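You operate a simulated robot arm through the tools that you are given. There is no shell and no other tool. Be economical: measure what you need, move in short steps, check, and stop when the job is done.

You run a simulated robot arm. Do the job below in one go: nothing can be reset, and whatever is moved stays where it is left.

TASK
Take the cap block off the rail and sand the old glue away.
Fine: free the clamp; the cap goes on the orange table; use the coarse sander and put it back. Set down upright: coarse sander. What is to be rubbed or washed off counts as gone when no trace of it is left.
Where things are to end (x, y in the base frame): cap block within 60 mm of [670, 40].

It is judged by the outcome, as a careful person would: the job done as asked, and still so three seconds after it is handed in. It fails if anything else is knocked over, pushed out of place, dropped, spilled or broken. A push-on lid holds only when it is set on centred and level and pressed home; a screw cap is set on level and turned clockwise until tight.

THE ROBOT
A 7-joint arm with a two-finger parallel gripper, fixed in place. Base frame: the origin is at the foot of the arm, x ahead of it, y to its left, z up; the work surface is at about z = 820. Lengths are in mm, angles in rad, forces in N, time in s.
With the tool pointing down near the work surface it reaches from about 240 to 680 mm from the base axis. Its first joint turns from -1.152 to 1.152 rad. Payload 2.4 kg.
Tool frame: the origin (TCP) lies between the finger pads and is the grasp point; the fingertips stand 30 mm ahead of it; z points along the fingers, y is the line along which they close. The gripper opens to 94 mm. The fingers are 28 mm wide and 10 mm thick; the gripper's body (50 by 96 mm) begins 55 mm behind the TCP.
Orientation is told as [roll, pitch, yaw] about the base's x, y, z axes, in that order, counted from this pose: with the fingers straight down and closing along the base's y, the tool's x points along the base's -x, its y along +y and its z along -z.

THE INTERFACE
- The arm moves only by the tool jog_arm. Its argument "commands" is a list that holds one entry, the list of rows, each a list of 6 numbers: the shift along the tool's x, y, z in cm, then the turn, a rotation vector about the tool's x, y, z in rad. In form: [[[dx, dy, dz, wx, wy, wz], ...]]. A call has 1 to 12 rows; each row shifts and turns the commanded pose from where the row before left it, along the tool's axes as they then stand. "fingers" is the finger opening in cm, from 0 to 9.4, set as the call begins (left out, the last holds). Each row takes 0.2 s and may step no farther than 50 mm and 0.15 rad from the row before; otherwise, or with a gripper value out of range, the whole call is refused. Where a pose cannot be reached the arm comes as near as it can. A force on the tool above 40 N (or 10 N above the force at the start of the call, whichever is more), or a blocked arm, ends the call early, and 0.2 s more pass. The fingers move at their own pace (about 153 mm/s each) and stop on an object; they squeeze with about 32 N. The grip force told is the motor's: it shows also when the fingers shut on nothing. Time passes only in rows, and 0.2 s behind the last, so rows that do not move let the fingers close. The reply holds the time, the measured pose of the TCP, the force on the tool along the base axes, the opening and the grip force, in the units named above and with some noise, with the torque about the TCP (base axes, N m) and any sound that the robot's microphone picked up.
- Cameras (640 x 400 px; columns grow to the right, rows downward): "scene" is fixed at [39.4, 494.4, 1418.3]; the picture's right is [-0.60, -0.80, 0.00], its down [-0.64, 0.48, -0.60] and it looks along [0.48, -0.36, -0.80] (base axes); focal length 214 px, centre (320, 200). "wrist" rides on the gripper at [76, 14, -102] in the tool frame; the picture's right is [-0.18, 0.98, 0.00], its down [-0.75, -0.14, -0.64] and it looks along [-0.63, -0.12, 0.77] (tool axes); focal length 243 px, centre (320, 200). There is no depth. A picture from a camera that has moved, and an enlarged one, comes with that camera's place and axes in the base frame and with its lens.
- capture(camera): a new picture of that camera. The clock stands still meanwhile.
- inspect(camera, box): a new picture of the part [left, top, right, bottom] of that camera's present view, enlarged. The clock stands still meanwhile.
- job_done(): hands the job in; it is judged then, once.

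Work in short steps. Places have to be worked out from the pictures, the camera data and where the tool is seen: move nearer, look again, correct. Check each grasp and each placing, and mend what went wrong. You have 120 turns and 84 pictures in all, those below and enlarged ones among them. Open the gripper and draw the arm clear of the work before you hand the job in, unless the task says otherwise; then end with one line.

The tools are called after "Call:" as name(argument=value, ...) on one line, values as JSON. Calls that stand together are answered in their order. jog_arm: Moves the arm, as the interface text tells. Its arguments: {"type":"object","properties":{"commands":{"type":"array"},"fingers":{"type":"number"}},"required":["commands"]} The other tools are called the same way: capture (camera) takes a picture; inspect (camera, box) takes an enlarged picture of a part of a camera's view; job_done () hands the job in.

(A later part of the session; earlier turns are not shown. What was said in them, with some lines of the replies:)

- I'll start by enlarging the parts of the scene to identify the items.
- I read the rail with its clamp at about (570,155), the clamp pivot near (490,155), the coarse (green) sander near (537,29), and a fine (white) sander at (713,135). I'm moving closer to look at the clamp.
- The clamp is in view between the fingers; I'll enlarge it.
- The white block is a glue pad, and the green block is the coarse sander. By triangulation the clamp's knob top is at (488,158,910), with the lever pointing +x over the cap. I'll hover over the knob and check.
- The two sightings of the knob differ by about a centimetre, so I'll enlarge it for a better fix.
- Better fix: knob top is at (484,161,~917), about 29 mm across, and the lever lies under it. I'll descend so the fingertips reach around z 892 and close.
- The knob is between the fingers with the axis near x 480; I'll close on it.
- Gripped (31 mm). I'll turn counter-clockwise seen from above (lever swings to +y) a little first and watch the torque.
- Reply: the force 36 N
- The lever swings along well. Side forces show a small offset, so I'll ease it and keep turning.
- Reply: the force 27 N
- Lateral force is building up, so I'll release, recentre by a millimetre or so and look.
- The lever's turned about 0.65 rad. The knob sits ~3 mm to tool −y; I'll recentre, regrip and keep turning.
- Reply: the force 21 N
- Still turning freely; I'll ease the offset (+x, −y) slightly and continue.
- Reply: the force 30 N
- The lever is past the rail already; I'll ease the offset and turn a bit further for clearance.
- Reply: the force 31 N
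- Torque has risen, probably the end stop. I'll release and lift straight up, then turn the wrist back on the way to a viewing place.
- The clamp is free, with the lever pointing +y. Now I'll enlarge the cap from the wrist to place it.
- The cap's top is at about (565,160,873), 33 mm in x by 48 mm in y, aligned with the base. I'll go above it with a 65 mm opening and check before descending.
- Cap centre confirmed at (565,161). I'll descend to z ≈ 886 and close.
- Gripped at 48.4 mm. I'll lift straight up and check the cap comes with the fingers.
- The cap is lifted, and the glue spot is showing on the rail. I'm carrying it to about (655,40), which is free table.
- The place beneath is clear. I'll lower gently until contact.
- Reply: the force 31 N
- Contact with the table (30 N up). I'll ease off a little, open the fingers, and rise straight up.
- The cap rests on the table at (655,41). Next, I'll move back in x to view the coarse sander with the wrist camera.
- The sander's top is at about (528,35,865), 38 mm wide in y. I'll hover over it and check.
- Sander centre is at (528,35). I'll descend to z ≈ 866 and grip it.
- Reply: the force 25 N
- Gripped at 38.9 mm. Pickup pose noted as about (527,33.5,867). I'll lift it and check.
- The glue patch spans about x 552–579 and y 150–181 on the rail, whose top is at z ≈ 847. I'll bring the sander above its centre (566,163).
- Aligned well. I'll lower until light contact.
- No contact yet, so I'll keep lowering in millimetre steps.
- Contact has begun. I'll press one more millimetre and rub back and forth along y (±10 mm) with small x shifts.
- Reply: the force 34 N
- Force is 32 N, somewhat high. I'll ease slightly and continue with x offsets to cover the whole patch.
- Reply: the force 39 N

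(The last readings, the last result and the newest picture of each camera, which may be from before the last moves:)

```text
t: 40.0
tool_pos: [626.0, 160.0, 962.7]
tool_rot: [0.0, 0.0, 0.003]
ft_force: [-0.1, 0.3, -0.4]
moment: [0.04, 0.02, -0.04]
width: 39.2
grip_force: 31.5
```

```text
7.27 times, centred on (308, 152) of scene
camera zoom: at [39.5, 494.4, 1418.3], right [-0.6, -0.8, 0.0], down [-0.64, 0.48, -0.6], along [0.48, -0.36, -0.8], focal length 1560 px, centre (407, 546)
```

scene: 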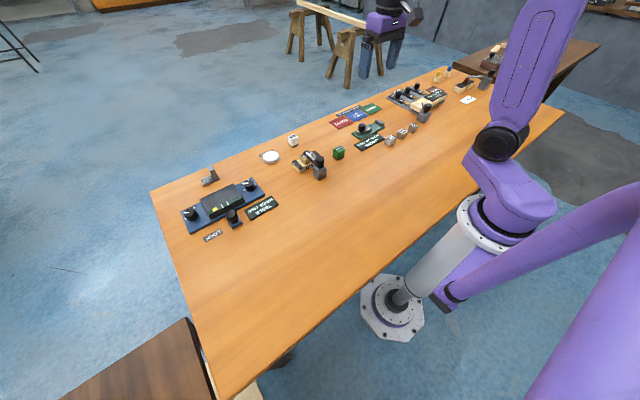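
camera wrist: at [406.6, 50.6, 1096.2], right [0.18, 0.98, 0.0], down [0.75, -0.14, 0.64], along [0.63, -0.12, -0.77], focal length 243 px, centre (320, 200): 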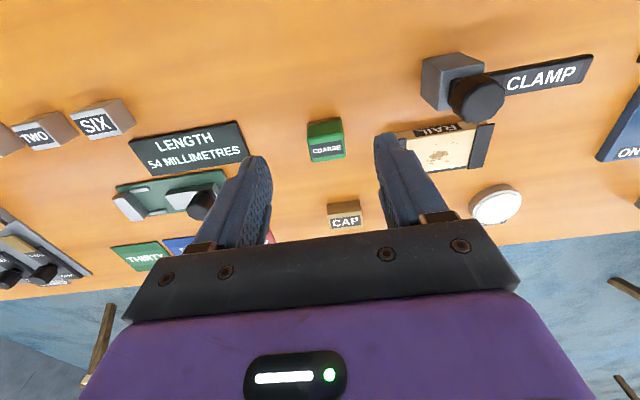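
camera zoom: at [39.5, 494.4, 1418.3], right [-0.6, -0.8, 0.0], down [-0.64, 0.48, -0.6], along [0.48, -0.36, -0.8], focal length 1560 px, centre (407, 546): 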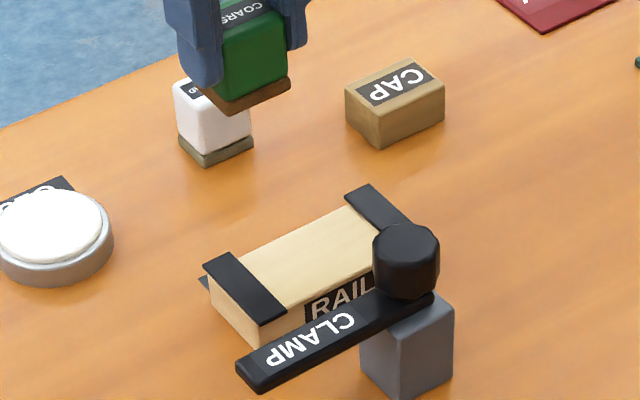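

The patch looks gone. I'll check at higher enlargement, then move back toward the sander's place and view the rail with the wrist camera.

Call:
inspect(camera="scene", box=[292, 148, 324, 176])

Call:
jog_arm(commands=[[[2, -3.2, 0, 0, 0, 0], [2, -3.2, 0, 0, 0, 0], [2, -3.2, 0, 0, 0, 0], [2, -3.1, 0, 0, 0, 0], [2, 0, 0, 0, 0, 0], [0, 0, 0, 0, 0, 0]]])

Call:
capture(camera="wrist")

```text
14.29 times, centred on (308, 162) of scene
camera zoom: at [39.5, 494.4, 1418.3], right [-0.6, -0.8, 0.0], down [-0.64, 0.48, -0.6], along [0.48, -0.36, -0.8], focal length 3064 px, centre (491, 743)
```

zoom: 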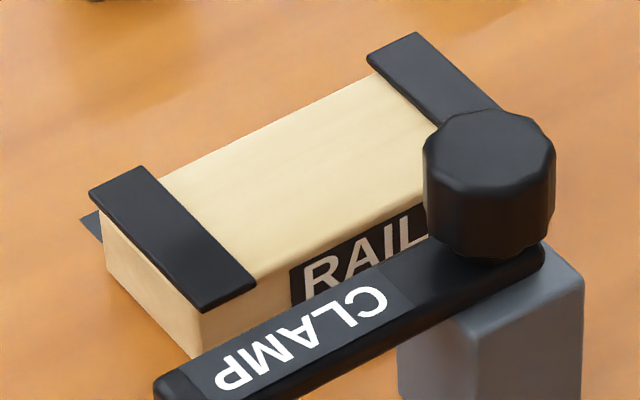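

```text
t: 41.4
tool_pos: [524.9, 34.1, 961.8]
tool_rot: [0.0, 0.001, 0.001]
ft_force: [-0.1, -0.9, -0.8]
moment: [0.0, 0.01, -0.02]
width: 38.6
grip_force: 31.6
```

```text
44 pictures are left
camera wrist: at [448.7, 48.7, 1064.5], right [0.18, 0.98, 0.0], down [0.75, -0.14, 0.64], along [0.63, -0.12, -0.77], focal length 243 px, centre (320, 200)
```

wrist: 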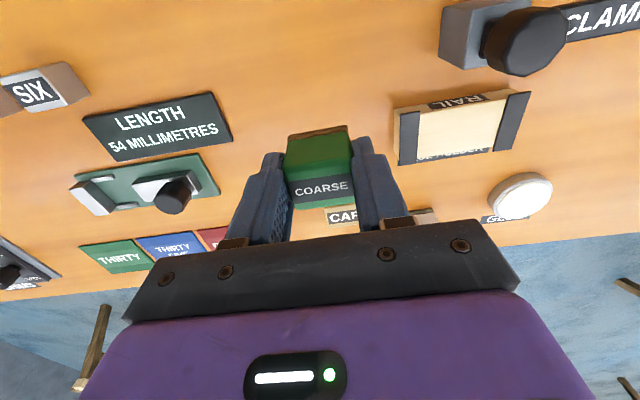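

Call:
inspect(camera="wrist", box=[380, 80, 540, 180])

Call:
jog_arm(commands=[[[-0.1, -0.05, 3, 0, 0, 0], [0, 0, 3, 0, 0, 0], [0, 0, 2.5, 0, 0, 0], [0, 0, 0.4, 0, 0, 0], [0, 0, 0, 0, 0, 0]]])

```text
4.00 times, centred on (460, 130) of wrist
camera zoom: at [448.7, 48.7, 1064.5], right [0.18, 0.98, 0.0], down [0.75, -0.14, 0.64], along [0.63, -0.12, -0.77], focal length 970 px, centre (-240, 480)
```

zoom: 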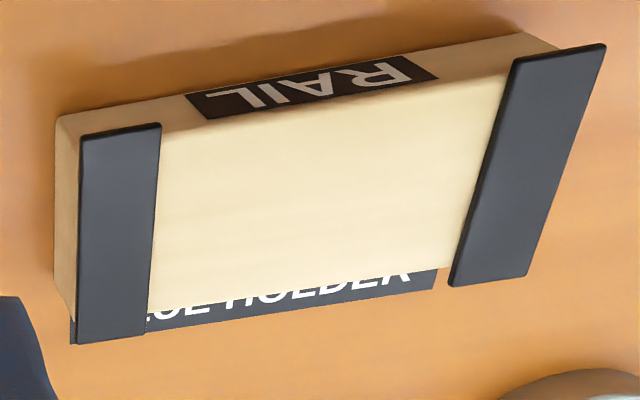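

```text
t: 42.6
tool_pos: [525.1, 33.0, 872.3]
tool_rot: [-0.001, 0.001, 0.002]
ft_force: [-0.5, 0.2, -0.1]
moment: [-0.02, 0.02, -0.04]
width: 38.9
grip_force: 31.9
```

The rail is clean from both views. I'll lower the sander in small steps to contact.

Call:
jog_arm(commands=[[[-0.1, 0, 0.2, 0, 0, 0], [0, 0, 0.2, 0, 0, 0], [0, 0, 0, 0, 0, 0]]])

Call:
jog_arm(commands=[[[0, 0, 0.1, 0, 0, 0], [0, 0, 0.1, 0, 0, 0], [0, 0, 0, 0, 0, 0]]])

```text
t: 43.4
tool_pos: [526.7, 34.7, 870.2]
tool_rot: [0.001, 0.002, 0.001]
ft_force: [0.1, 0.2, -0.5]
moment: [0.0, 0.01, 0.0]
width: 38.6
grip_force: 32.1
```

```text
t: 44.2
tool_pos: [528.1, 33.9, 869.3]
tool_rot: [0.0, -0.001, 0.002]
ft_force: [-3.7, 3.0, 17.8]
moment: [0.09, 0.09, 0.01]
width: 38.9
grip_force: 32.6
```

Firm contact with the table. I'll release and rise.

Call:
jog_arm(commands=[[[0, 0, 0, 0, 0, 0], [0, 0, 0, 0, 0, 0], [0, 0, -2, 0, 0, 0], [0, 0, -4, 0, 0, 0], [0, 0, -5, 0, 0, 0], [0, 0, -5, 0, 0, 0], [3, 0, -3, 0, 0, 0], [4, 0, 0, 0, 0, 0]]], fingers=6.5)

Call:
inspect(camera="scene", box=[250, 90, 400, 190])

Call:
capture(camera="wrist")

```text
t: 46.0
tool_pos: [456.7, 34.0, 1054.6]
tool_rot: [0.0, -0.001, 0.001]
ft_force: [-0.5, -0.5, -0.1]
moment: [-0.08, -0.01, 0.0]
width: 65.0
grip_force: 0.1
```

```text
4.00 times, centred on (325, 140) of scene
camera zoom: at [39.4, 494.4, 1418.3], right [-0.6, -0.8, 0.0], down [-0.64, 0.48, -0.6], along [0.48, -0.36, -0.8], focal length 858 px, centre (300, 440)
```

zoom: 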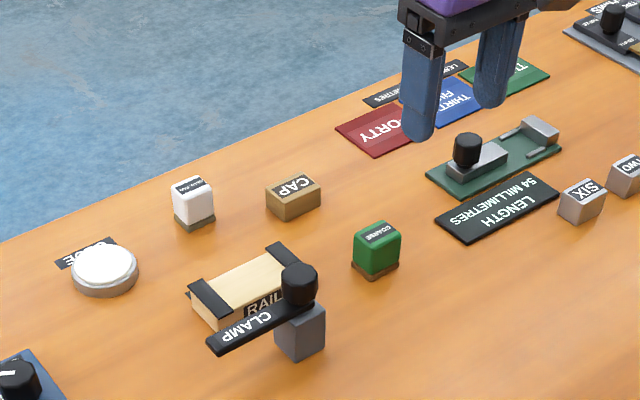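

```text
41 pictures are left
camera wrist: at [380.6, 48.0, 1158.6], right [0.18, 0.98, 0.0], down [0.75, -0.14, 0.64], along [0.63, -0.12, -0.77], focal length 243 px, centre (320, 200)
```

wrist: 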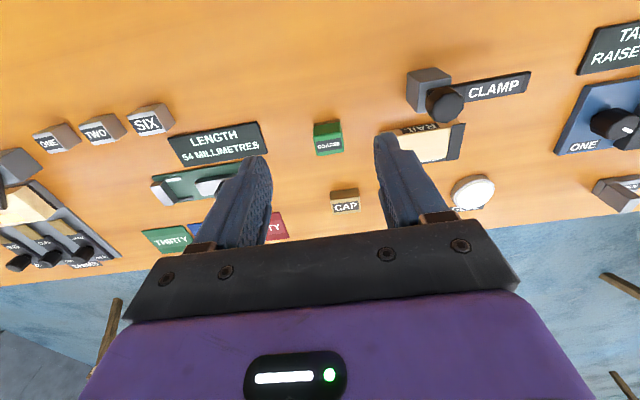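

The clamp is free, the cap is on the table at about (655,41), the rail is clean, and the sander stands upright in its place. The arm is clear, so I'm handing in.

Call:
job_done()

```text
The job is handed in.
```

I freed the clamp, set the cap block on the table at about (655, 41), sanded the old glue off the rail until no trace showed in either camera view, and stood the coarse sander upright back in its place.
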